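You operate a simulated robot arm through the tools that you are given. There is no shell and no other tool.

Carry out the task below with a simulated two-armed robot. There is one attempt and no reset: what you move stays moved.

JOB
On the top of the packing bench, fold the blue screen cloth in half, so that its two short edges meet.

It is judged by the outcome, as a careful person would: the job done as asked, and still so three seconds after it is handed in. It fails if anything else is knocked over, pushed out of place, dropped, spilled or broken. Flat cloth is picked up by pressing the open fingertips on it (5 to 10 N) and closing them slowly along it; thin cloth reads only 2 to 8 mm in the jaws.

ROBOT AND FRAMES
Two 7-joint arms with two-finger parallel grippers on one trunk, on a base that moves. Base frame: it is fixed to the floor where the robot stands at the start and does not move with it; the origin is under the middle of the robot, x ahead of it, y to its left, z up. Units: m, degrees, N and s.
The left shoulder is at the start at [0.124, 0.171, 1.162], the right one opposite. With the tool pointing down near the work surface each hand reaches from about 0.1 to 0.88 m from the robot's upright axis, wherever it stands, measured 20 degrees to its own side. Places, roughly: blue screen cloth [-3.25, 0, 0.75]; top of the packing bench [-2.9, 0.8, 0.8]. Payload 4.4 kg a hand.
Tool frame (each hand has its own): the origin (TCP) lies between the finger pads and is the grasp point; the fingertips stand 0.023 m ahead of it; z points along the fingers, y is the line along which they close. The gripper opens to 0.094 m. The fingers are 0.038 m wide and 0.01 m thick; the gripper's body (0.054 by 0.096 m) begins 0.039 m behind the TCP.
Orientation is that of the tool frame in the base frame, as a unit quaternion [x, y, z, w]. With the fingers straight down and closing along the base's y, the tool's x points along the base's -x, its y along +y and its z along -z.

CONTROLS
- The arms move only by the tool apply_moves. It takes "left_targets", "right_targets" or both (then of equal length, played together; a hand with none holds still); each is text: rows parted by semicolons, each of 7 numbers parted by spaces: the finger opening in cm, from 0 to 9.4, then the shift along the base's x, y, z in cm, then the turn, a rotation vector about the base's x, y, z in rad. In form: grip tx ty tz ax ay az; .... A call has 1 to 20 rows; each row shifts and turns the commanded pose from where the row before left it. A row lasts 0.2 s, in which the tool goes at most 0.05 m and 8.6 degrees; a call with a longer step from one row to the next is refused whole, and so is a gripper value outside its range. Where a pose cannot be reached the arm comes as near as it can. A force on the tool above 40 N (or 10 N above the force at the start of the call, whichever is more), or a blocked arm, ends the call early, and 0.2 s more pass. The fingers move at their own pace (about 0.072 m/s each) and stop on an object; they squeeze with about 22 N. The grip force told is the motor's: it shows also when the fingers shut on nothing. Time passes only in rows, and 0.2 s behind the last, so rows that do not move let the fingers close. It gives the time, the measured TCP pose, the force on the tool (base axes), the opening and the grip force at its end, in the units of the frame above (readings bear some noise), with the torque about the TCP (base axes, N m) and any sound that the robot's microphone picked up, and new pictures: "show" is both (left out), scene, wrist or none (wrist: the cameras of the hands that moved).
- Cameras (640 x 400 px; columns grow to the right, rows downward): "scene" is now at [0.24, -0.0062, 1.2999]; the picture's right is [-0.08, -1.00, 0.00], its down [-0.59, 0.05, -0.81] and it looks along [0.80, -0.06, -0.59] (base axes); focal length 251 px, centre (320, 200). "left" rides on the left gripper at [0.086, -0.016, -0.075] in its tool frame; the picture's right is [0.18, 0.98, 0.00], its down [-0.58, 0.11, -0.81] and it looks along [-0.79, 0.15, 0.59] (tool axes); focal length 243 px, centre (320, 200). "right" rides on the right gripper at [0.086, 0.016, -0.074] in its tool frame; the picture's right is [-0.18, 0.98, 0.00], its down [-0.58, -0.11, -0.81] and it looks along [-0.79, -0.15, 0.59] (tool axes); focal length 243 px, centre (320, 200). There is no depth. A picture from a camera that has moved, and an enlarged one, comes with that camera's place and axes in the base frame and with its lens.
- raise_lower(by): moves the trunk up (or, below 0, down) by that many m; the arms and the scene camera ride with it, the base frame stays. It gives what a move gives, with no picture.
- drive_base(legs): drives the robot by 1 to 6 legs, each [ahead, left, turn to the left] in m, m and degrees, along the robot's own axes; the way and the turn of a leg run together, so that a leg with both is an arc; at most 1.5 m and 180 degrees a leg. The arms and the cameras ride along, it lands a little off, and it stops where it bumps. It gives what a move gives, and a new picture of the scene camera.
- aim_head(pan, tilt): turns the head with the scene camera to pan (to the left, within 80 degrees either way) and tilt (down, from -29 to 69), counted from straight ahead of the robot (the tilt from the chest, where the trunk bows). It gives what a move gives, and a new picture of the scene camera.
- zoom(camera, box): a new picture of the part [left, top, right, bottom] of that camera's present view, enlarged. No time passes.
- job_done(): hands the job in; it is judged then, once.

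Places have to be worked out from the pictures, the camera data and where the tool is seen. Open the grippers and draw the arms clear of the work before you hand the job in, unless the task says otherwise.

The tools are called after ">>>" as name(argument=value, ...) on one line, values as JSON. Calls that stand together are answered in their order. apply_moves: Moves the arms, as the interface text tells. Its arguments: {"type":"object","properties":{"left_targets":{"type":"string"},"right_targets":{"type":"string"},"show":{"type":"string","enum":["both","scene","wrist","none"]}},"required":[]} The other tools are called the same way: raise_lower (by) moves the trunk up or down; drive_base (legs) drives the base; aim_head (pan, tilt) turns the head that bears the scene camera; zoom (camera, box) takes an enlarged picture of a part of a camera's view; job_done () hands the job in.

At the start:

```text
time_s: 0.0
left_tcp_pos: [0.5759, 0.2564, 0.9555]
left_ee_rot: [-0.001, 1.0, 0.0, -0.001]
left_force: [0.5, 0.7, 0.1]
left_ft_torque: [0.01, -0.02, 0.0]
left_width: 0.0939
left_grasp_force: 0.1
right_tcp_pos: [0.5301, -0.267, 0.9489]
right_ee_rot: [0.0, 1.0, 0.0, 0.0]
right_force: [0.1, -0.7, 0.4]
right_ft_torque: [-0.01, -0.02, -0.01]
right_width: 0.0939
right_grasp_force: 0.0
trunk travel left (down, up): [-0.175, 0.213]
robot x, y, heading: [-0.0005, -0.0046, 0.1]
head pan, tilt (commanded): [-4.6, 36.3]
```

scene: 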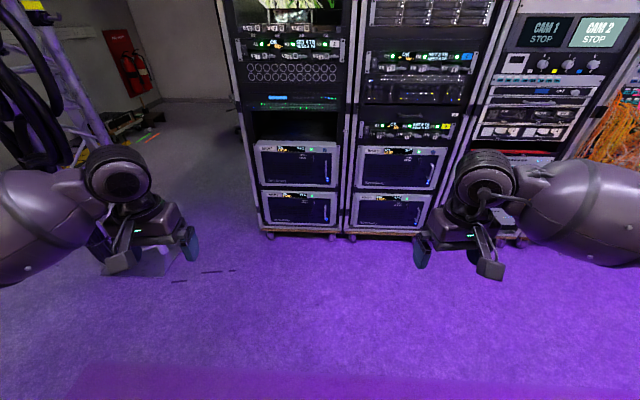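
right: 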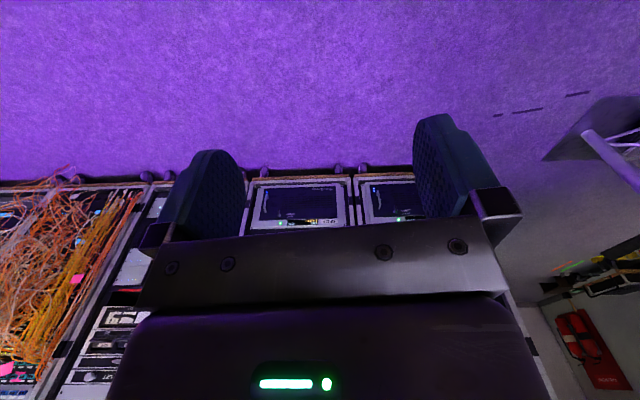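
left: 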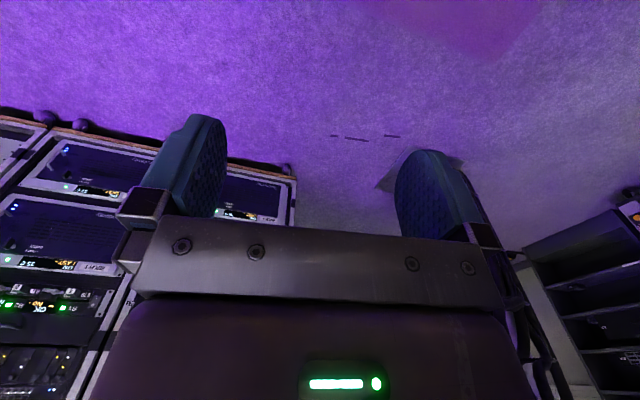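

The pictures show equipment racks ahead; the cloth and bench are said to be behind the robot. I look around with the head first before turning.

>>> aim_head(pan=78, tilt=30)

>>> aim_head(pan=-78, tilt=30)

```text
time_s: 1.6
left_tcp_pos: [0.5767, 0.2562, 0.9544]
left_ee_rot: [0.0, 1.0, 0.0, 0.0]
left_force: [0.1, -1.0, 0.2]
left_ft_torque: [0.02, -0.02, 0.0]
left_width: 0.094
left_grasp_force: 0.1
right_tcp_pos: [0.5304, -0.2667, 0.9491]
right_ee_rot: [0.0, 1.0, 0.0, 0.0]
right_force: [-0.3, 0.2, -0.1]
right_ft_torque: [0.01, 0.0, -0.01]
right_width: 0.0939
right_grasp_force: 0.0
trunk travel left (down, up): [-0.175, 0.213]
robot x, y, heading: [-0.0034, 0.0009, 0.2]
head pan, tilt (commanded): [78.0, 30.0]
camera scene: at [0.1718, 0.0892, 1.3096], right [0.98, -0.21, 0.0], down [-0.1, -0.49, -0.87], along [0.18, 0.85, -0.5], focal length 251 px, centre (320, 200)
```

scene: 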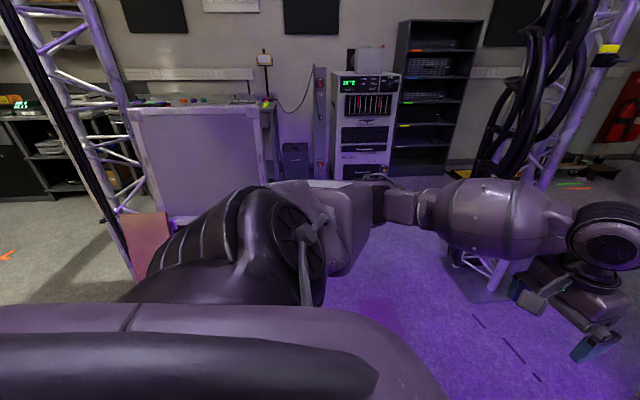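

```text
time_s: 4.0
left_tcp_pos: [0.5772, 0.2565, 0.9553]
left_ee_rot: [0.0, 1.0, 0.0, 0.0]
left_force: [0.7, 0.5, 0.4]
left_ft_torque: [-0.01, 0.01, 0.0]
left_width: 0.0942
left_grasp_force: 0.1
right_tcp_pos: [0.5308, -0.2663, 0.9499]
right_ee_rot: [0.0, 1.0, 0.0, 0.0]
right_force: [-0.4, -0.1, 0.0]
right_ft_torque: [0.02, -0.01, 0.02]
right_width: 0.094
right_grasp_force: 0.0
trunk travel left (down, up): [-0.175, 0.213]
robot x, y, heading: [-0.0008, -0.002, 0.2]
head pan, tilt (commanded): [-78.0, 30.0]
camera scene: at [0.1718, -0.0877, 1.3096], right [-0.98, -0.21, 0.0], down [-0.1, 0.49, -0.87], along [0.18, -0.85, -0.5], focal length 251 px, centre (320, 200)
```

scene: 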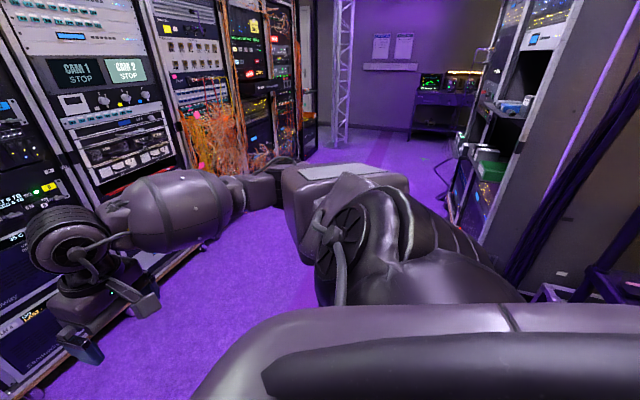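

Nothing appears within about 1 m at the sides, so turning in place is safe. I turn left 90 degrees first and look ahead.

>>> drive_base(legs=[[0, 0, 90]])

>>> aim_head(pan=70, tilt=25)

>>> aim_head(pan=10, tilt=25)

```text
time_s: 8.2
left_tcp_pos: [-0.2597, 0.5764, 0.955]
left_ee_rot: [0.708, -0.706, 0.0, 0.0]
left_force: [0.0, 0.7, 0.1]
left_ft_torque: [0.02, 0.04, -0.04]
left_width: 0.0942
left_grasp_force: 0.1
right_tcp_pos: [0.2641, 0.5318, 0.9489]
right_ee_rot: [0.708, -0.706, 0.0, -0.001]
right_force: [0.0, 0.3, -0.8]
right_ft_torque: [0.02, -0.01, 0.04]
right_width: 0.0939
right_grasp_force: 0.1
trunk travel left (down, up): [-0.175, 0.213]
robot x, y, heading: [0.0018, 0.0012, 90.1]
head pan, tilt (commanded): [-78.0, 30.0]
camera scene: at [0.0878, 0.1727, 1.3096], right [0.21, -0.98, 0.0], down [-0.49, -0.11, -0.87], along [0.85, 0.18, -0.5], focal length 251 px, centre (320, 200)
```

scene: 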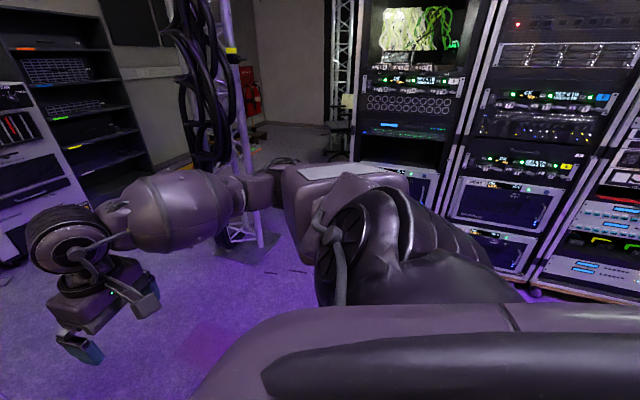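

```text
time_s: 10.5
left_tcp_pos: [-0.2581, 0.5754, 0.9548]
left_ee_rot: [0.709, -0.705, 0.0, 0.0]
left_force: [0.4, -0.5, 0.1]
left_ft_torque: [0.04, 0.01, 0.02]
left_width: 0.0938
left_grasp_force: 0.1
right_tcp_pos: [0.2636, 0.5317, 0.9488]
right_ee_rot: [0.708, -0.706, 0.0, 0.0]
right_force: [0.4, -0.4, -0.6]
right_ft_torque: [0.02, 0.02, 0.04]
right_width: 0.0941
right_grasp_force: 0.0
trunk travel left (down, up): [-0.175, 0.213]
robot x, y, heading: [0.0019, -0.0017, 89.9]
head pan, tilt (commanded): [70.0, 25.0]
camera scene: at [-0.0871, 0.1848, 1.3176], right [0.34, 0.94, 0.0], down [0.4, -0.14, -0.91], along [-0.85, 0.31, -0.42], focal length 251 px, centre (320, 200)
```

scene: 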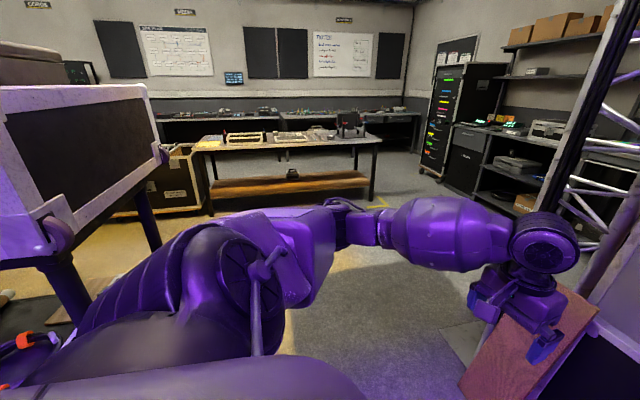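

```text
time_s: 11.8
left_tcp_pos: [-0.2591, 0.5765, 0.9547]
left_ee_rot: [0.708, -0.706, 0.0, 0.0]
left_force: [-0.4, 0.1, -0.1]
left_ft_torque: [0.04, 0.03, -0.01]
left_width: 0.0939
left_grasp_force: 0.0
right_tcp_pos: [0.2641, 0.5333, 0.9494]
right_ee_rot: [0.709, -0.705, 0.0, 0.0]
right_force: [0.3, -0.1, -0.1]
right_ft_torque: [-0.01, 0.01, 0.01]
right_width: 0.094
right_grasp_force: 0.1
trunk travel left (down, up): [-0.175, 0.213]
robot x, y, heading: [-0.001, -0.001, 89.8]
head pan, tilt (commanded): [10.0, 25.0]
camera scene: at [-0.0168, 0.2442, 1.3176], right [0.98, 0.18, 0.0], down [0.08, -0.42, -0.91], along [-0.16, 0.89, -0.42], focal length 251 px, centre (320, 200)
```

scene: 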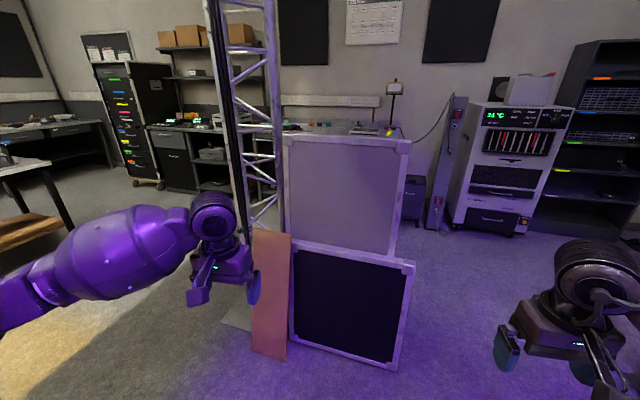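

The packing bench stands about 2.7 m off in -x, with the case to its left. I turn on to face it and look.

>>> drive_base(legs=[[0, 0, 90]])

>>> aim_head(pan=0, tilt=20)

>>> zoom(camera="scene", box=[160, 60, 480, 260])

```text
time_s: 14.3
left_tcp_pos: [-0.5741, 0.2736, 0.9567]
left_ee_rot: [0.909, -0.416, 0.001, -0.011]
left_force: [-0.5, 0.2, 0.3]
left_ft_torque: [0.0, -0.01, 0.0]
left_width: 0.0942
left_grasp_force: 0.0
right_tcp_pos: [-0.1646, 0.5785, 0.9465]
right_ee_rot: [0.914, -0.405, 0.002, 0.0]
right_force: [0.2, -0.5, -0.3]
right_ft_torque: [0.01, 0.01, -0.02]
right_width: 0.0937
right_grasp_force: 0.0
trunk travel left (down, up): [-0.175, 0.213]
robot x, y, heading: [-0.0009, 0.0056, 132.3]
head pan, tilt (commanded): [10.0, 25.0]
stopped in leg 1: the robot was blocked; the commanded pose is now the measured one
camera scene: at [-0.1816, 0.1781, 1.3161], right [0.61, 0.79, 0.0], down [0.34, -0.26, -0.9], along [-0.71, 0.55, -0.43], focal length 251 px, centre (320, 200)
```

scene: 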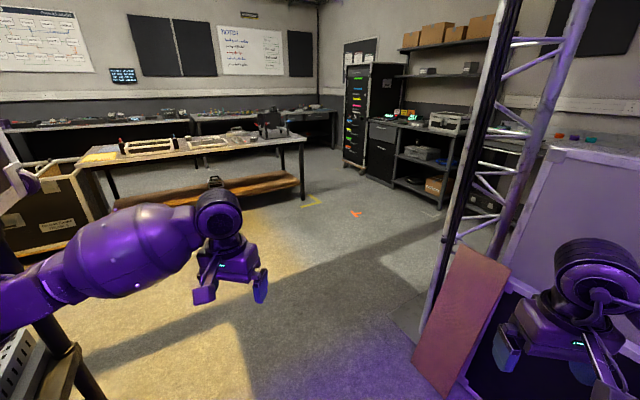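

```text
time_s: 15.0
left_tcp_pos: [-0.5745, 0.2731, 0.9554]
left_ee_rot: [0.91, -0.414, 0.002, -0.009]
left_force: [0.3, 0.1, -0.2]
left_ft_torque: [-0.02, 0.03, 0.01]
left_width: 0.094
left_grasp_force: 0.1
right_tcp_pos: [-0.1666, 0.5788, 0.9454]
right_ee_rot: [0.915, -0.404, 0.003, 0.002]
right_force: [0.1, -1.0, 0.1]
right_ft_torque: [-0.05, 0.01, 0.03]
right_width: 0.0939
right_grasp_force: 0.0
trunk travel left (down, up): [-0.175, 0.213]
robot x, y, heading: [0.0009, 0.0043, 132.1]
head pan, tilt (commanded): [0.0, 20.0]
camera scene: at [-0.1725, 0.1932, 1.3234], right [0.74, 0.67, 0.0], down [0.24, -0.26, -0.94], along [-0.63, 0.69, -0.35], focal length 251 px, centre (320, 200)
```

scene: 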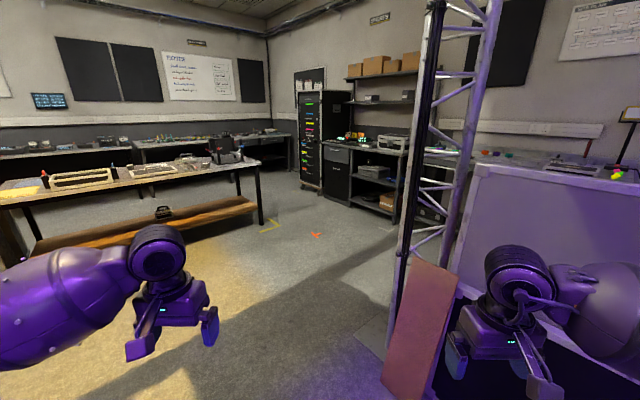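

```text
2.00 times, centred on (320, 160) of scene
camera zoom: at [-0.1725, 0.1932, 1.3234], right [0.74, 0.67, 0.0], down [0.24, -0.26, -0.94], along [-0.63, 0.69, -0.35], focal length 501 px, centre (320, 280)
```

zoom: 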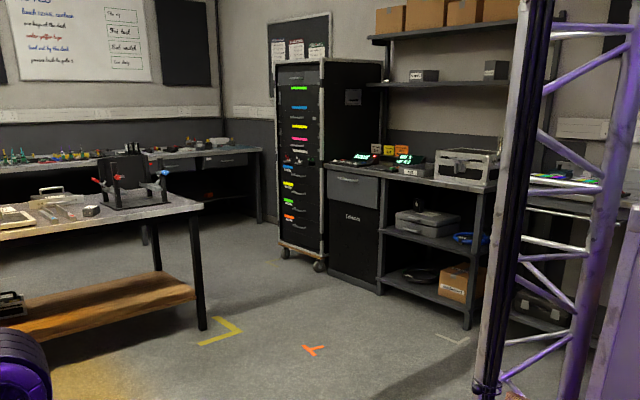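

The turn stopped at 132 degrees: something blocks it. I look to both sides to find the contact.

>>> aim_head(pan=75, tilt=40)

>>> aim_head(pan=-75, tilt=40)

>>> aim_head(pan=35, tilt=50)

```text
time_s: 16.5
left_tcp_pos: [-0.5752, 0.2732, 0.9561]
left_ee_rot: [0.91, -0.414, 0.002, -0.008]
left_force: [0.9, -0.1, -0.3]
left_ft_torque: [-0.05, -0.01, 0.0]
left_width: 0.0944
left_grasp_force: 0.1
right_tcp_pos: [-0.1661, 0.5796, 0.9448]
right_ee_rot: [0.914, -0.405, 0.003, 0.001]
right_force: [-0.1, 0.7, 0.3]
right_ft_torque: [-0.02, 0.01, 0.03]
right_width: 0.0941
right_grasp_force: 0.1
trunk travel left (down, up): [-0.175, 0.213]
robot x, y, heading: [-0.0025, 0.0038, 132.4]
head pan, tilt (commanded): [75.0, 40.0]
camera scene: at [-0.1851, 0.0853, 1.2928], right [-0.46, 0.89, -0.01], down [0.58, 0.29, -0.77], along [-0.68, -0.36, -0.64], focal length 251 px, centre (320, 200)
```

scene: 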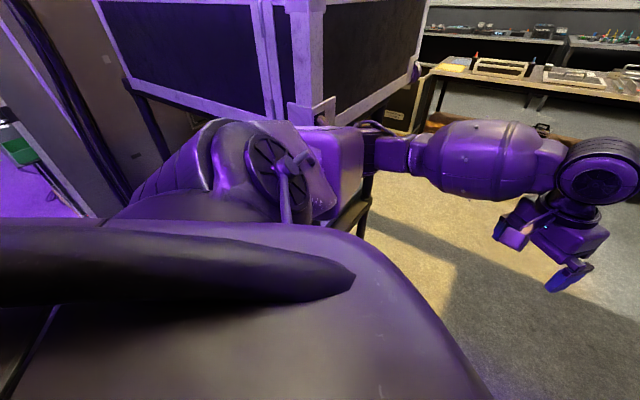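

```text
time_s: 18.8
left_tcp_pos: [-0.5751, 0.2735, 0.9553]
left_ee_rot: [0.91, -0.414, 0.001, -0.007]
left_force: [0.0, -0.6, -0.4]
left_ft_torque: [0.04, -0.02, 0.01]
left_width: 0.0942
left_grasp_force: 0.0
right_tcp_pos: [-0.1642, 0.5799, 0.944]
right_ee_rot: [0.915, -0.404, 0.003, 0.002]
right_force: [0.3, -0.3, 0.4]
right_ft_torque: [0.04, 0.01, 0.02]
right_width: 0.0941
right_grasp_force: 0.1
trunk travel left (down, up): [-0.175, 0.213]
robot x, y, heading: [-0.0026, 0.0029, 132.3]
head pan, tilt (commanded): [-75.0, 40.0]
camera scene: at [-0.0635, 0.196, 1.2926], right [0.84, -0.54, 0.01], down [-0.34, -0.55, -0.76], along [0.42, 0.64, -0.65], focal length 251 px, centre (320, 200)
```

scene: 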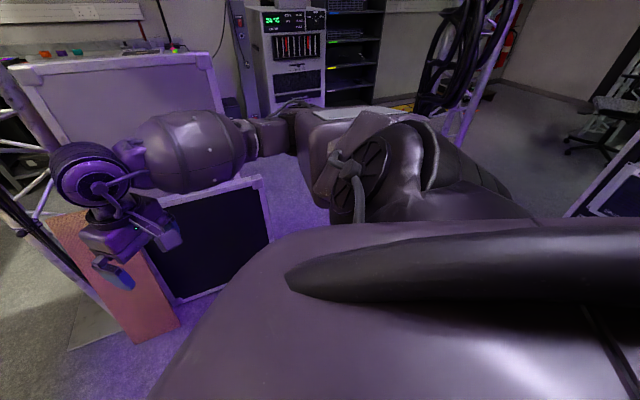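

```text
time_s: 20.7
left_tcp_pos: [-0.5746, 0.2724, 0.955]
left_ee_rot: [0.91, -0.414, 0.002, -0.008]
left_force: [0.6, 0.2, 0.1]
left_ft_torque: [-0.01, -0.01, 0.0]
left_width: 0.0939
left_grasp_force: 0.0
right_tcp_pos: [-0.1642, 0.581, 0.9457]
right_ee_rot: [0.915, -0.404, 0.004, 0.002]
right_force: [0.1, -0.3, 0.4]
right_ft_torque: [0.04, -0.02, -0.02]
right_width: 0.094
right_grasp_force: 0.0
trunk travel left (down, up): [-0.175, 0.213]
robot x, y, heading: [0.0019, 0.0044, 132.3]
head pan, tilt (commanded): [35.0, 50.0]
camera scene: at [-0.1843, 0.1414, 1.2782], right [0.22, 0.98, -0.01], down [0.75, -0.17, -0.64], along [-0.62, 0.14, -0.77], focal length 251 px, centre (320, 200)
```

scene: 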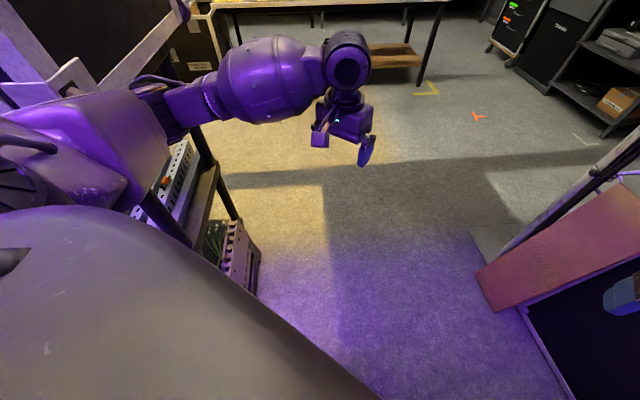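

The left upper arm touched the case on its stand at my left. I turn back 20 degrees to get clear, and check that nothing there was shifted.

>>> drive_base(legs=[[0, 0, -22]])

>>> aim_head(pan=75, tilt=35)

>>> aim_head(pan=45, tilt=50)

>>> aim_head(pan=0, tilt=50)

```text
time_s: 22.3
left_tcp_pos: [-0.434, 0.459, 0.9612]
left_ee_rot: [0.817, -0.577, -0.001, -0.009]
left_force: [0.2, -1.0, 0.5]
left_ft_torque: [-0.01, 0.01, -0.01]
left_width: 0.094
left_grasp_force: 0.1
right_tcp_pos: [0.0616, 0.5937, 0.9496]
right_ee_rot: [0.822, -0.57, -0.002, 0.0]
right_force: [-0.3, -0.1, 0.1]
right_ft_torque: [0.01, -0.01, 0.0]
right_width: 0.0941
right_grasp_force: 0.0
trunk travel left (down, up): [-0.175, 0.213]
robot x, y, heading: [-0.0024, 0.0017, 110.7]
head pan, tilt (commanded): [35.0, 50.0]
camera scene: at [-0.1175, 0.1898, 1.2801], right [0.57, 0.82, 0.0], down [0.63, -0.43, -0.64], along [-0.53, 0.36, -0.77], focal length 251 px, centre (320, 200)
```

scene: 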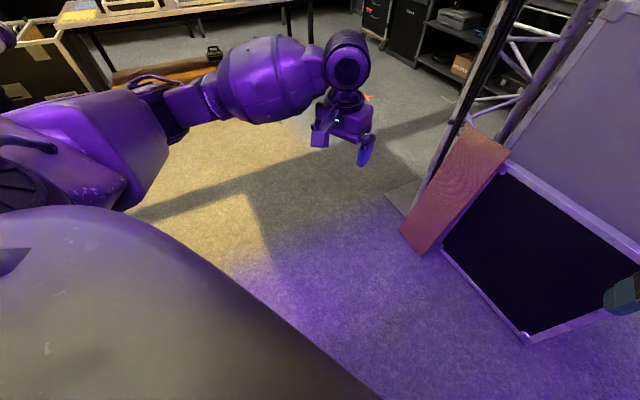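

```text
time_s: 23.3
left_tcp_pos: [-0.4349, 0.4597, 0.96]
left_ee_rot: [0.816, -0.578, 0.0, -0.01]
left_force: [-0.1, 0.1, -0.9]
left_ft_torque: [0.0, 0.01, 0.02]
left_width: 0.0943
left_grasp_force: 0.0
right_tcp_pos: [0.0611, 0.5921, 0.9501]
right_ee_rot: [0.822, -0.57, 0.0, 0.0]
right_force: [-0.1, -0.7, 0.3]
right_ft_torque: [-0.03, 0.02, -0.01]
right_width: 0.0939
right_grasp_force: 0.2
trunk travel left (down, up): [-0.175, 0.213]
robot x, y, heading: [-0.0023, 0.0011, 110.6]
head pan, tilt (commanded): [75.0, 35.0]
camera scene: at [-0.1421, 0.1377, 1.3018], right [-0.1, 1.0, 0.0], down [0.57, 0.06, -0.82], along [-0.82, -0.08, -0.57], focal length 251 px, centre (320, 200)
```

scene: 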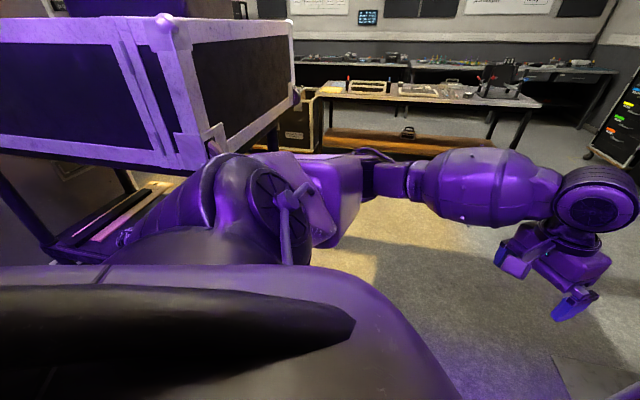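

```text
time_s: 24.3
left_tcp_pos: [-0.4341, 0.4576, 0.96]
left_ee_rot: [0.817, -0.577, -0.001, -0.01]
left_force: [1.1, -0.9, 0.2]
left_ft_torque: [0.02, 0.0, -0.02]
left_width: 0.094
left_grasp_force: 0.1
right_tcp_pos: [0.0615, 0.5935, 0.9494]
right_ee_rot: [0.822, -0.569, -0.001, 0.0]
right_force: [0.0, -0.7, 0.0]
right_ft_torque: [0.0, 0.0, 0.02]
right_width: 0.0941
right_grasp_force: 0.1
trunk travel left (down, up): [-0.175, 0.213]
robot x, y, heading: [-0.0026, -0.0006, 110.7]
head pan, tilt (commanded): [45.0, 50.0]
camera scene: at [-0.1246, 0.1779, 1.2801], right [0.41, 0.91, 0.0], down [0.7, -0.32, -0.64], along [-0.59, 0.27, -0.77], focal length 251 px, centre (320, 200)
```

scene: 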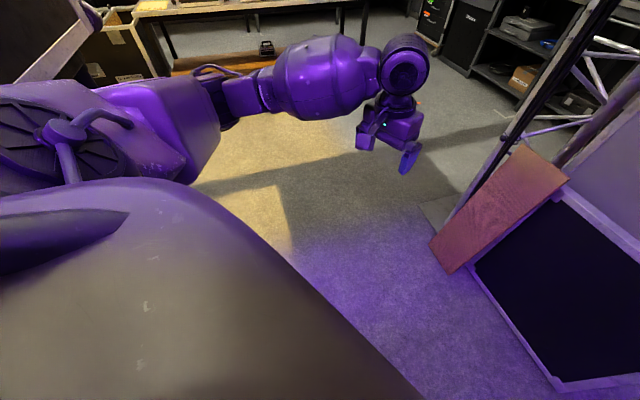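

```text
time_s: 25.4
left_tcp_pos: [-0.4343, 0.4589, 0.9605]
left_ee_rot: [0.816, -0.577, -0.001, -0.01]
left_force: [0.4, 0.3, 0.3]
left_ft_torque: [0.04, -0.01, 0.01]
left_width: 0.0939
left_grasp_force: 0.2
right_tcp_pos: [0.0608, 0.5931, 0.9496]
right_ee_rot: [0.823, -0.569, -0.001, 0.0]
right_force: [-0.2, -0.6, 0.3]
right_ft_torque: [0.01, 0.02, 0.02]
right_width: 0.0939
right_grasp_force: 0.1
trunk travel left (down, up): [-0.175, 0.213]
robot x, y, heading: [0.0016, -0.0012, 110.7]
head pan, tilt (commanded): [0.0, 50.0]
camera scene: at [-0.0816, 0.2182, 1.2801], right [0.94, 0.35, 0.0], down [0.27, -0.72, -0.64], along [-0.23, 0.6, -0.77], focal length 251 px, centre (320, 200)
```

scene: 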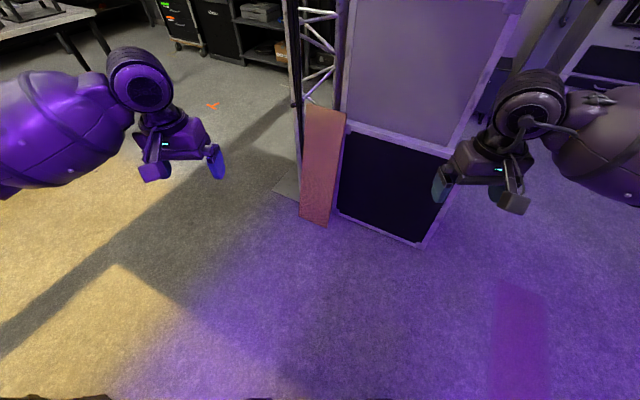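

The case is still in place. The gap to the bench runs between the case (y < -0.1) and the panels (y > 1.03); I drive diagonally left and ahead at this heading through it, one half at a time.

>>> drive_base(legs=[[0.48, 0.51, 0]])

>>> aim_head(pan=60, tilt=35)

>>> aim_head(pan=-30, tilt=50)

```text
time_s: 28.8
left_tcp_pos: [-0.8596, 0.631, 0.9581]
left_ee_rot: [0.817, -0.576, 0.001, -0.009]
left_force: [-1.2, 0.0, -0.4]
left_ft_torque: [-0.02, 0.01, 0.02]
left_width: 0.0941
left_grasp_force: 0.0
right_tcp_pos: [-0.3627, 0.7661, 0.949]
right_ee_rot: [0.823, -0.569, 0.0, -0.001]
right_force: [-0.3, 1.3, -0.3]
right_ft_torque: [-0.04, -0.04, 0.01]
right_width: 0.0937
right_grasp_force: 0.1
trunk travel left (down, up): [-0.175, 0.213]
robot x, y, heading: [-0.4246, 0.1751, 110.7]
head pan, tilt (commanded): [0.0, 50.0]
stopped in leg 1: the robot was blocked; the commanded pose is now the measured one
camera scene: at [-0.5069, 0.3912, 1.2796], right [0.94, 0.35, 0.0], down [0.27, -0.72, -0.64], along [-0.23, 0.6, -0.77], focal length 251 px, centre (320, 200)
```

scene: 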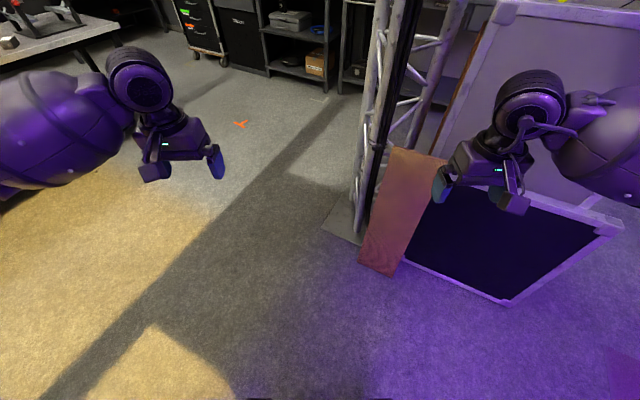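

```text
time_s: 30.1
left_tcp_pos: [-0.8579, 0.632, 0.9597]
left_ee_rot: [0.816, -0.578, -0.001, -0.011]
left_force: [0.0, 0.3, -0.7]
left_ft_torque: [0.02, -0.03, 0.02]
left_width: 0.0941
left_grasp_force: 0.0
right_tcp_pos: [-0.3618, 0.7659, 0.9493]
right_ee_rot: [0.822, -0.57, 0.0, -0.001]
right_force: [0.4, -0.5, -0.6]
right_ft_torque: [-0.01, 0.02, 0.01]
right_width: 0.0941
right_grasp_force: 0.0
trunk travel left (down, up): [-0.175, 0.213]
robot x, y, heading: [-0.43, 0.1773, 110.7]
head pan, tilt (commanded): [60.0, 35.0]
camera scene: at [-0.5649, 0.3326, 1.3018], right [0.16, 0.99, 0.0], down [0.57, -0.09, -0.82], along [-0.81, 0.13, -0.57], focal length 251 px, centre (320, 200)
```

scene: 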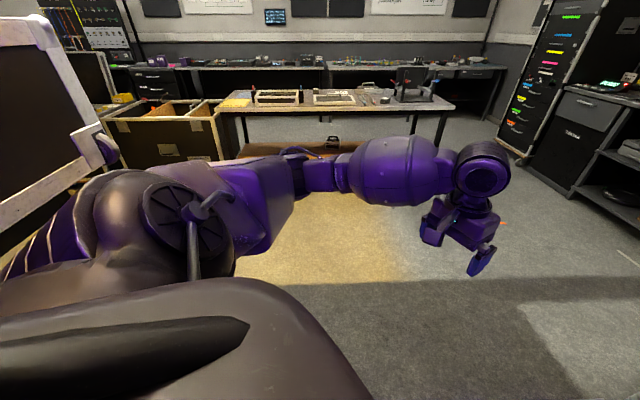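

```text
time_s: 31.7
left_tcp_pos: [-0.8582, 0.6297, 0.9605]
left_ee_rot: [0.817, -0.577, -0.001, -0.01]
left_force: [0.5, 0.1, -0.7]
left_ft_torque: [0.02, 0.02, -0.04]
left_width: 0.0942
left_grasp_force: 0.0
right_tcp_pos: [-0.3617, 0.7657, 0.9498]
right_ee_rot: [0.822, -0.569, 0.0, -0.001]
right_force: [0.7, 0.6, 0.2]
right_ft_torque: [-0.01, -0.01, 0.02]
right_width: 0.0939
right_grasp_force: 0.0
trunk travel left (down, up): [-0.175, 0.213]
robot x, y, heading: [-0.422, 0.176, 110.7]
head pan, tilt (commanded): [-30.0, 50.0]
camera scene: at [-0.4656, 0.3943, 1.2801], right [0.99, -0.16, 0.0], down [-0.12, -0.76, -0.64], along [0.1, 0.63, -0.77], focal length 251 px, centre (320, 200)
```

scene: 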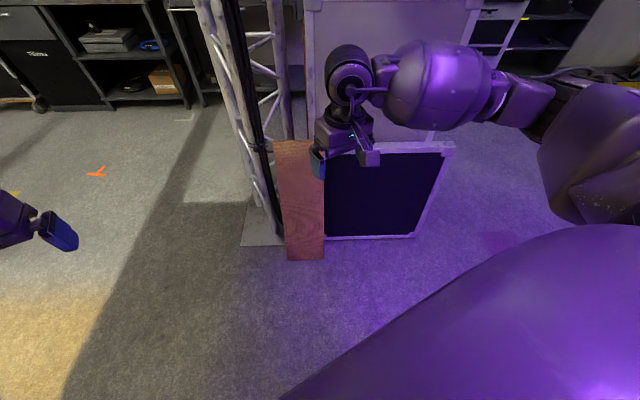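

The base's rear-left most likely touched the stand's leg near [-0.6, -0.2]. I step away in +y first, then go on past it in -x with more clearance; the hands are above the leaning low panels.

>>> drive_base(legs=[[0.13, -0.08, 0], [0.29, 0.425, 0]])

>>> aim_head(pan=78, tilt=35)

```text
time_s: 37.0
left_tcp_pos: [-1.3265, 0.9051, 0.9593]
left_ee_rot: [0.816, -0.578, -0.001, -0.01]
left_force: [0.1, 0.3, -0.3]
left_ft_torque: [0.01, 0.01, -0.02]
left_width: 0.0942
left_grasp_force: 0.1
right_tcp_pos: [-0.8295, 1.0387, 0.9508]
right_ee_rot: [0.822, -0.569, 0.001, -0.001]
right_force: [0.3, -0.1, 0.1]
right_ft_torque: [0.01, 0.06, -0.02]
right_width: 0.0939
right_grasp_force: 0.0
trunk travel left (down, up): [-0.175, 0.213]
robot x, y, heading: [-0.8955, 0.45, 110.5]
head pan, tilt (commanded): [-30.0, 50.0]
camera scene: at [-0.9346, 0.6677, 1.2801], right [0.99, -0.16, 0.0], down [-0.13, -0.76, -0.64], along [0.11, 0.63, -0.77], focal length 251 px, centre (320, 200)
```

scene: 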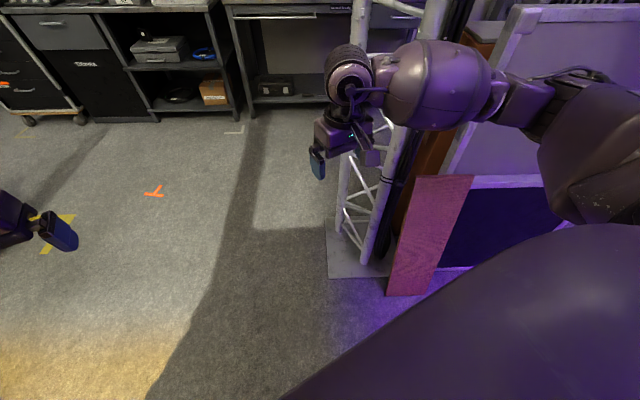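

```text
time_s: 38.8
left_tcp_pos: [-1.3268, 0.9045, 0.9605]
left_ee_rot: [0.817, -0.577, -0.001, -0.01]
left_force: [-1.2, -0.4, 0.3]
left_ft_torque: [0.03, -0.02, 0.0]
left_width: 0.0939
left_grasp_force: 0.0
right_tcp_pos: [-0.8302, 1.0397, 0.9498]
right_ee_rot: [0.822, -0.569, 0.0, -0.001]
right_force: [-0.3, 0.8, 0.3]
right_ft_torque: [-0.03, -0.04, -0.01]
right_width: 0.0941
right_grasp_force: 0.0
trunk travel left (down, up): [-0.175, 0.213]
robot x, y, heading: [-0.8947, 0.4475, 110.7]
head pan, tilt (commanded): [78.0, 35.0]
camera scene: at [-1.034, 0.5786, 1.3018], right [-0.15, 0.99, 0.0], down [0.57, 0.09, -0.82], along [-0.81, -0.12, -0.57], focal length 251 px, centre (320, 200)
```

scene: 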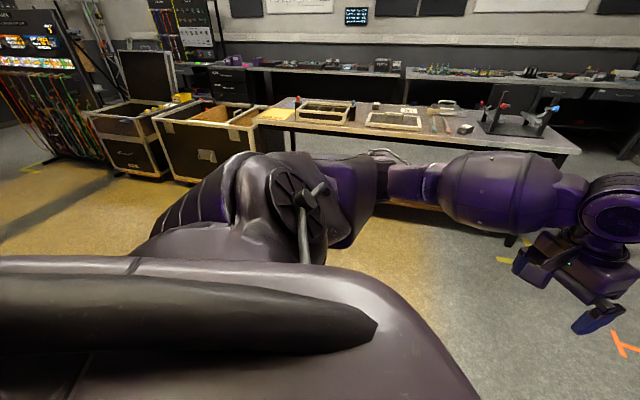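

Past the stand now. I zoom on the bench and the open cases to find the blue cloth.

>>> zoom(camera="scene", box=[80, 60, 360, 200])

>>> zoom(camera="scene", box=[240, 60, 600, 240])

```text
2.29 times, centred on (220, 130) of scene
camera zoom: at [-1.034, 0.5786, 1.3018], right [-0.15, 0.99, 0.0], down [0.57, 0.09, -0.82], along [-0.81, -0.12, -0.57], focal length 573 px, centre (549, 360)
```

zoom: 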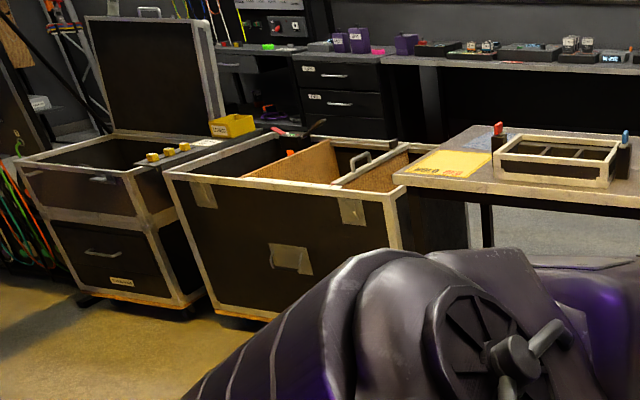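

```text
1.78 times, centred on (420, 150) of scene
camera zoom: at [-1.034, 0.5786, 1.3018], right [-0.15, 0.99, 0.0], down [0.57, 0.09, -0.82], along [-0.81, -0.12, -0.57], focal length 446 px, centre (142, 289)
```

zoom: 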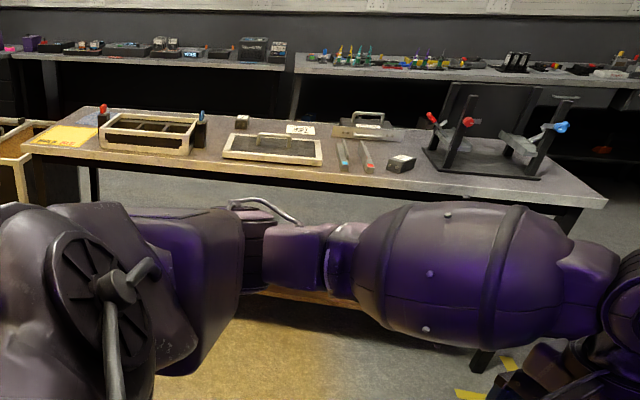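

The bench's left end holds a yellow sheet and, behind it, a bluish patch near [-3.05, 0.03, 0.8] that should be the cloth. I go on in -x and turn to face the bench.

>>> drive_base(legs=[[0.27, 0.43, 0], [0, 0, 63]])

>>> aim_head(pan=12, tilt=30)

>>> zoom(camera="scene", box=[160, 60, 480, 260])

```text
time_s: 45.9
left_tcp_pos: [-1.998, 0.3782, 0.9609]
left_ee_rot: [0.998, -0.067, -0.006, -0.009]
left_force: [-0.6, -0.3, -0.8]
left_ft_torque: [0.03, 0.0, 0.02]
left_width: 0.0941
left_grasp_force: 0.0
right_tcp_pos: [-1.8914, 0.8793, 0.9507]
right_ee_rot: [0.998, -0.058, -0.001, -0.001]
right_force: [0.0, 1.6, 0.4]
right_ft_torque: [0.03, 0.02, 0.02]
right_width: 0.0937
right_grasp_force: 0.1
trunk travel left (down, up): [-0.175, 0.213]
robot x, y, heading: [-1.3975, 0.5548, 173.5]
head pan, tilt (commanded): [78.0, 35.0]
camera scene: at [-1.5743, 0.4887, 1.3018], right [-0.95, 0.32, 0.0], down [0.18, 0.54, -0.82], along [-0.26, -0.78, -0.57], focal length 251 px, centre (320, 200)
```

scene: 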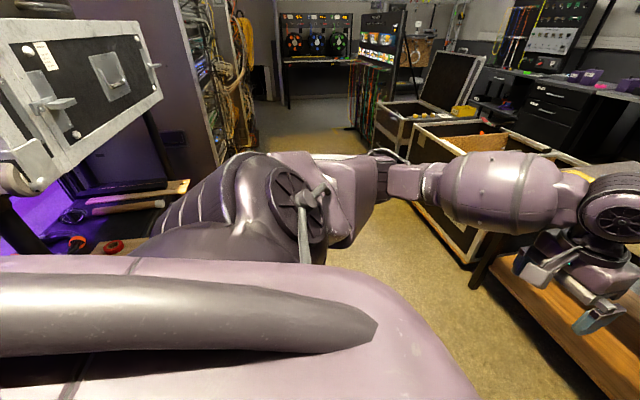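

```text
time_s: 47.3
left_tcp_pos: [-1.9989, 0.3773, 0.9615]
left_ee_rot: [0.998, -0.068, -0.006, -0.008]
left_force: [-1.1, 0.1, -1.1]
left_ft_torque: [-0.03, 0.02, 0.01]
left_width: 0.0939
left_grasp_force: 0.0
right_tcp_pos: [-1.8909, 0.8805, 0.9497]
right_ee_rot: [0.998, -0.058, 0.0, -0.001]
right_force: [-0.1, -0.1, 0.4]
right_ft_torque: [0.04, -0.04, 0.02]
right_width: 0.0941
right_grasp_force: 0.0
trunk travel left (down, up): [-0.175, 0.213]
robot x, y, heading: [-1.3935, 0.5522, 173.5]
head pan, tilt (commanded): [12.0, 30.0]
camera scene: at [-1.6362, 0.5639, 1.3096], right [-0.09, 1.0, 0.0], down [0.5, 0.05, -0.87], along [-0.86, -0.08, -0.5], focal length 251 px, centre (320, 200)
```

scene: 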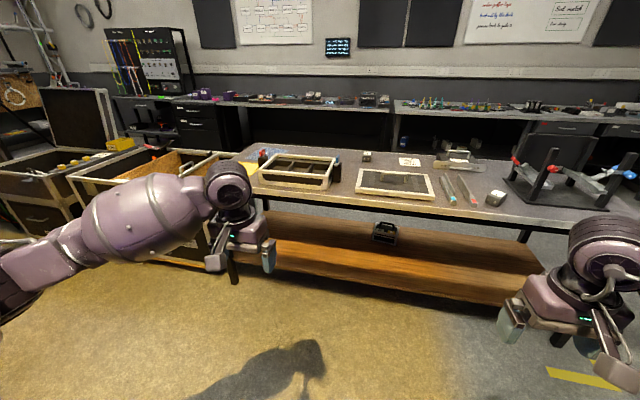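

```text
2.00 times, centred on (320, 160) of scene
camera zoom: at [-1.6362, 0.5639, 1.3096], right [-0.09, 1.0, 0.0], down [0.5, 0.05, -0.87], along [-0.86, -0.08, -0.5], focal length 501 px, centre (320, 280)
```

zoom: 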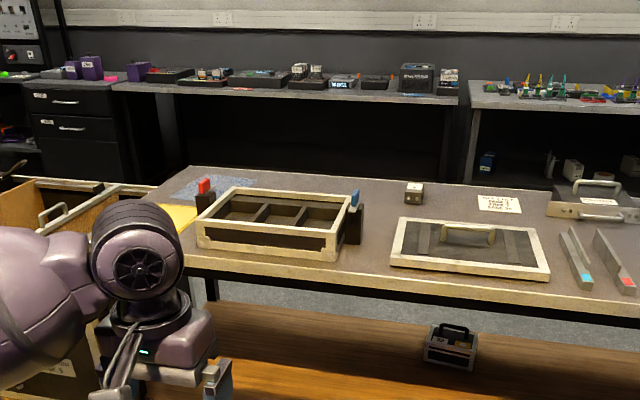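

The bluish cloth lies on the bench behind the box fixture. I zoom in further on it.

>>> zoom(camera="scene", box=[220, 130, 360, 200])

```text
4.57 times, centred on (290, 165) of scene
camera zoom: at [-1.6362, 0.5639, 1.3096], right [-0.09, 1.0, 0.0], down [0.5, 0.05, -0.87], along [-0.86, -0.08, -0.5], focal length 1146 px, centre (457, 360)
```

zoom: 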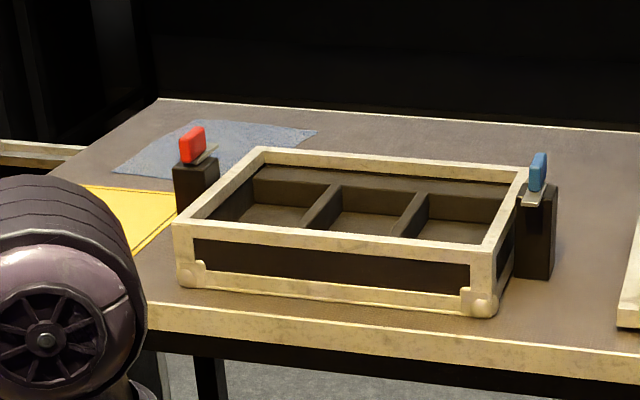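

The cloth lies near [-3.03, 0.12, 0.8] at the far-left of the bench, with a red clamp, a box and a yellow sheet in front of it. I raise the trunk so the hands clear the bench items, and drive closer for a better look.

>>> raise_lower(by=0.15)

>>> drive_base(legs=[[0.45, 0.0, 0]])

>>> aim_head(pan=12, tilt=40)

>>> zoom(camera="scene", box=[160, 60, 480, 260])

```text
time_s: 49.0
left_tcp_pos: [-1.9983, 0.3778, 1.11]
left_ee_rot: [0.998, -0.069, -0.006, -0.009]
left_force: [-0.4, 0.0, -0.1]
left_ft_torque: [0.01, -0.01, -0.02]
left_width: 0.0939
left_grasp_force: 0.2
right_tcp_pos: [-1.8914, 0.8799, 1.0998]
right_ee_rot: [0.998, -0.058, 0.001, 0.0]
right_force: [0.1, -0.5, -0.3]
right_ft_torque: [0.0, -0.01, 0.0]
right_width: 0.0939
right_grasp_force: 0.0
trunk travel left (down, up): [-0.325, 0.063]
robot x, y, heading: [-1.3952, 0.558, 173.3]
head pan, tilt (commanded): [12.0, 30.0]
```

```text
time_s: 51.7
left_tcp_pos: [-2.4439, 0.4258, 1.1106]
left_ee_rot: [0.998, -0.065, -0.005, -0.008]
left_force: [-0.5, 0.8, 0.2]
left_ft_torque: [-0.04, -0.02, 0.03]
left_width: 0.0939
left_grasp_force: 0.1
right_tcp_pos: [-2.3387, 0.9288, 1.1003]
right_ee_rot: [0.998, -0.056, 0.001, -0.001]
right_force: [-0.3, -0.9, 0.4]
right_ft_torque: [0.03, 0.01, 0.0]
right_width: 0.094
right_grasp_force: 0.1
trunk travel left (down, up): [-0.325, 0.063]
robot x, y, heading: [-1.8416, 0.6061, 173.5]
head pan, tilt (commanded): [12.0, 30.0]
camera scene: at [-1.9896, 0.6033, 1.4698], right [-0.1, 1.0, 0.0], down [0.5, 0.05, -0.87], along [-0.86, -0.09, -0.5], focal length 251 px, centre (320, 200)
```

scene: 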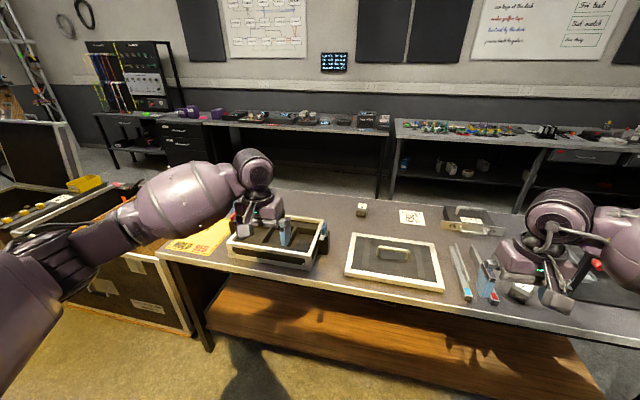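

```text
time_s: 52.4
left_tcp_pos: [-2.4434, 0.4258, 1.111]
left_ee_rot: [0.998, -0.065, -0.006, -0.008]
left_force: [-0.5, 0.7, -0.4]
left_ft_torque: [-0.05, 0.03, 0.01]
left_width: 0.0941
left_grasp_force: 0.1
right_tcp_pos: [-2.3382, 0.9277, 1.0997]
right_ee_rot: [0.998, -0.056, -0.001, -0.001]
right_force: [0.1, 0.4, -0.6]
right_ft_torque: [0.02, 0.0, 0.0]
right_width: 0.0937
right_grasp_force: 0.1
trunk travel left (down, up): [-0.325, 0.063]
robot x, y, heading: [-1.8405, 0.6056, 173.5]
head pan, tilt (commanded): [12.0, 40.0]
camera scene: at [-1.9833, 0.6037, 1.4546], right [-0.1, 1.0, 0.0], down [0.64, 0.06, -0.77], along [-0.76, -0.08, -0.64], focal length 251 px, centre (320, 200)
```

scene: 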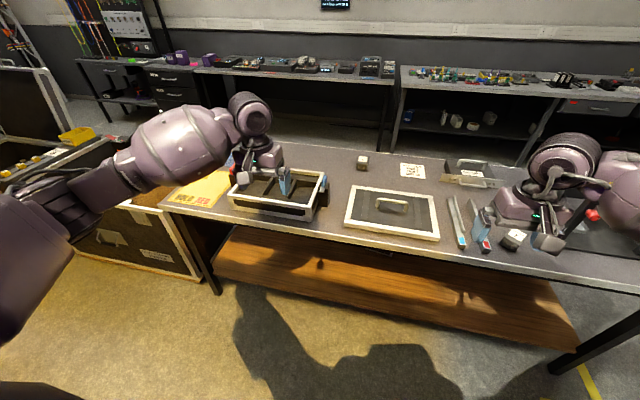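

```text
2.00 times, centred on (320, 160) of scene
camera zoom: at [-1.9833, 0.6037, 1.4546], right [-0.1, 1.0, 0.0], down [0.64, 0.06, -0.77], along [-0.76, -0.08, -0.64], focal length 501 px, centre (320, 280)
```

zoom: 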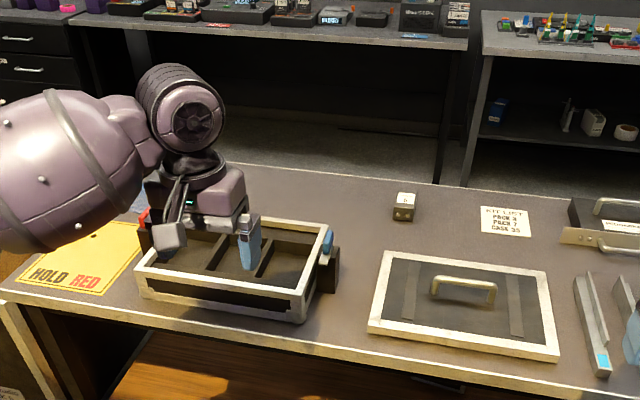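

The left arm hides the cloth from the head. I look through the left wrist camera, which looks ahead of the hand.

>>> zoom(camera="left", box=[0, 0, 640, 400])

>>> aim_head(pan=-45, tilt=30)

>>> aim_head(pan=45, tilt=30)

```text
1.00 times, centred on (320, 200) of left (not enlarged: the box is as wide or as high as the picture)
camera zoom: at [-2.3548, 0.429, 1.1839], right [0.05, -1.0, -0.02], down [-0.58, -0.05, 0.81], along [-0.81, -0.03, -0.58], focal length 243 px, centre (320, 200)
```

zoom: 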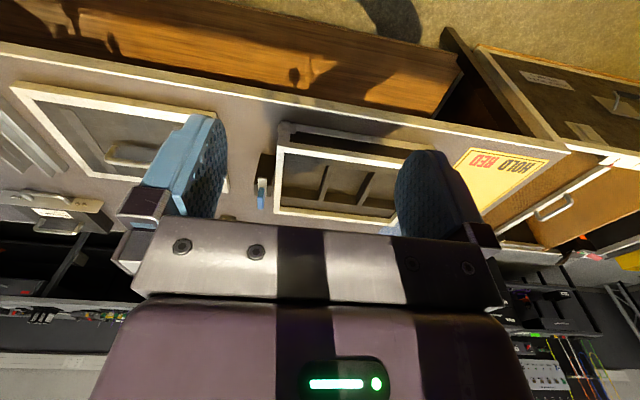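

```text
time_s: 53.7
left_tcp_pos: [-2.4432, 0.4256, 1.1107]
left_ee_rot: [0.998, -0.065, -0.007, -0.008]
left_force: [0.6, -0.2, 0.6]
left_ft_torque: [-0.01, -0.02, 0.02]
left_width: 0.0941
left_grasp_force: 0.1
right_tcp_pos: [-2.3379, 0.928, 1.0997]
right_ee_rot: [0.998, -0.056, -0.001, -0.001]
right_force: [-1.1, 0.0, 0.0]
right_ft_torque: [0.0, -0.01, 0.01]
right_width: 0.0942
right_grasp_force: 0.1
trunk travel left (down, up): [-0.325, 0.063]
robot x, y, heading: [-1.8385, 0.603, 173.9]
head pan, tilt (commanded): [-45.0, 30.0]
camera scene: at [-1.9554, 0.6827, 1.4699], right [0.78, 0.62, 0.0], down [0.31, -0.39, -0.87], along [-0.54, 0.68, -0.5], focal length 251 px, centre (320, 200)
```

scene: 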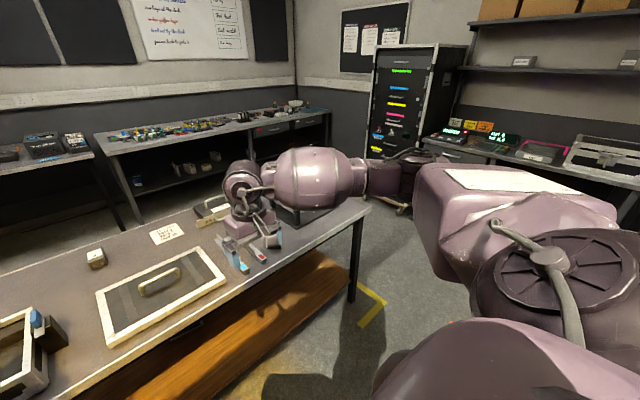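

```text
time_s: 55.4
left_tcp_pos: [-2.4427, 0.4257, 1.1108]
left_ee_rot: [0.998, -0.065, -0.006, -0.008]
left_force: [0.4, 0.2, -0.7]
left_ft_torque: [-0.03, 0.02, 0.02]
left_width: 0.0939
left_grasp_force: 0.0
right_tcp_pos: [-2.3382, 0.929, 1.0993]
right_ee_rot: [0.998, -0.056, -0.001, 0.0]
right_force: [-0.4, 0.0, 0.6]
right_ft_torque: [0.04, 0.01, 0.01]
right_width: 0.0941
right_grasp_force: 0.1
trunk travel left (down, up): [-0.325, 0.063]
robot x, y, heading: [-1.8402, 0.605, 173.8]
head pan, tilt (commanded): [45.0, 30.0]
camera scene: at [-1.9696, 0.5557, 1.4699], right [-0.62, 0.78, 0.0], down [0.39, 0.31, -0.87], along [-0.68, -0.54, -0.5], focal length 251 px, centre (320, 200)
```

scene: 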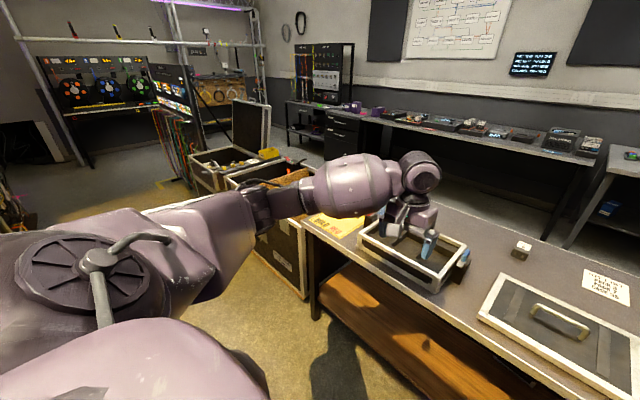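

From the front the cloth is at the very limit of one hand, while behind the bench there is a clear ~1.1 m aisle. I'll go round the bench's right end; first I drive sideways to about y = 2.15 and look down that corridor.

>>> drive_base(legs=[[-0.1, -0.78, 0], [0.1, -0.77, 6]])

>>> aim_head(pan=0, tilt=30)

```text
time_s: 69.3
left_tcp_pos: [-2.2848, 1.9031, 1.1096]
left_ee_rot: [1.0, -0.016, -0.007, -0.008]
left_force: [0.2, -0.1, 0.0]
left_ft_torque: [-0.03, 0.01, -0.01]
left_width: 0.0942
left_grasp_force: 0.1
right_tcp_pos: [-2.2277, 2.4129, 1.0989]
right_ee_rot: [1.0, -0.007, -0.001, 0.0]
right_force: [0.0, -0.2, -1.2]
right_ft_torque: [-0.03, -0.04, 0.02]
right_width: 0.0942
right_grasp_force: 0.1
trunk travel left (down, up): [-0.325, 0.063]
robot x, y, heading: [-1.697, 2.14, 179.0]
head pan, tilt (commanded): [45.0, 30.0]
camera scene: at [-1.825, 2.0781, 1.4699], right [-0.7, 0.72, 0.0], down [0.36, 0.35, -0.87], along [-0.62, -0.6, -0.5], focal length 251 px, centre (320, 200)
```

scene: 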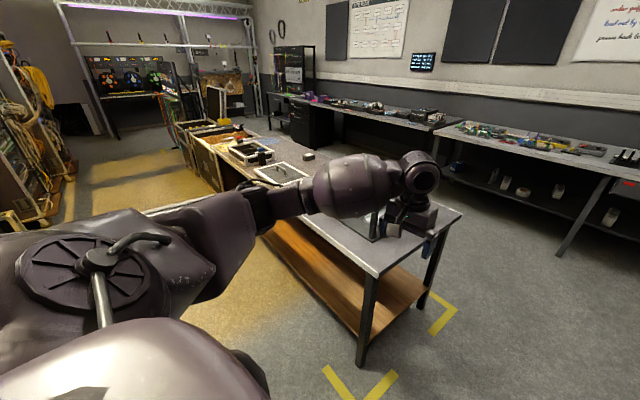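

```text
time_s: 70.5
left_tcp_pos: [-2.2843, 1.9019, 1.1114]
left_ee_rot: [1.0, -0.017, -0.007, -0.007]
left_force: [-0.2, -0.6, 0.0]
left_ft_torque: [0.01, -0.01, -0.06]
left_width: 0.094
left_grasp_force: 0.1
right_tcp_pos: [-2.2302, 2.4135, 1.0993]
right_ee_rot: [1.0, -0.006, -0.001, -0.001]
right_force: [0.1, -1.4, -0.4]
right_ft_torque: [0.01, -0.01, -0.01]
right_width: 0.0939
right_grasp_force: 0.0
trunk travel left (down, up): [-0.325, 0.063]
robot x, y, heading: [-1.7001, 2.1417, 178.9]
head pan, tilt (commanded): [0.0, 30.0]
camera scene: at [-1.8506, 2.1422, 1.4699], right [0.01, 1.0, 0.0], down [0.5, -0.01, -0.87], along [-0.87, 0.01, -0.5], focal length 251 px, centre (320, 200)
```

scene: 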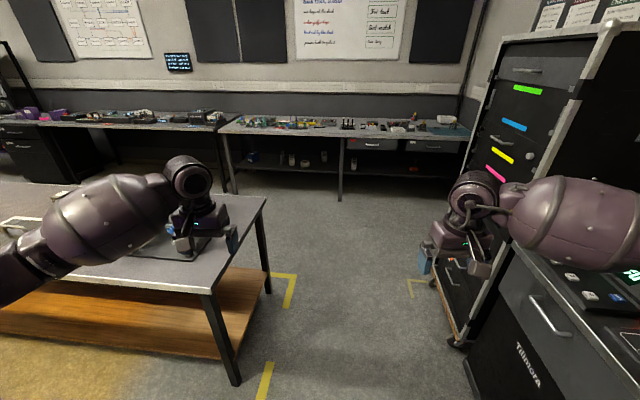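

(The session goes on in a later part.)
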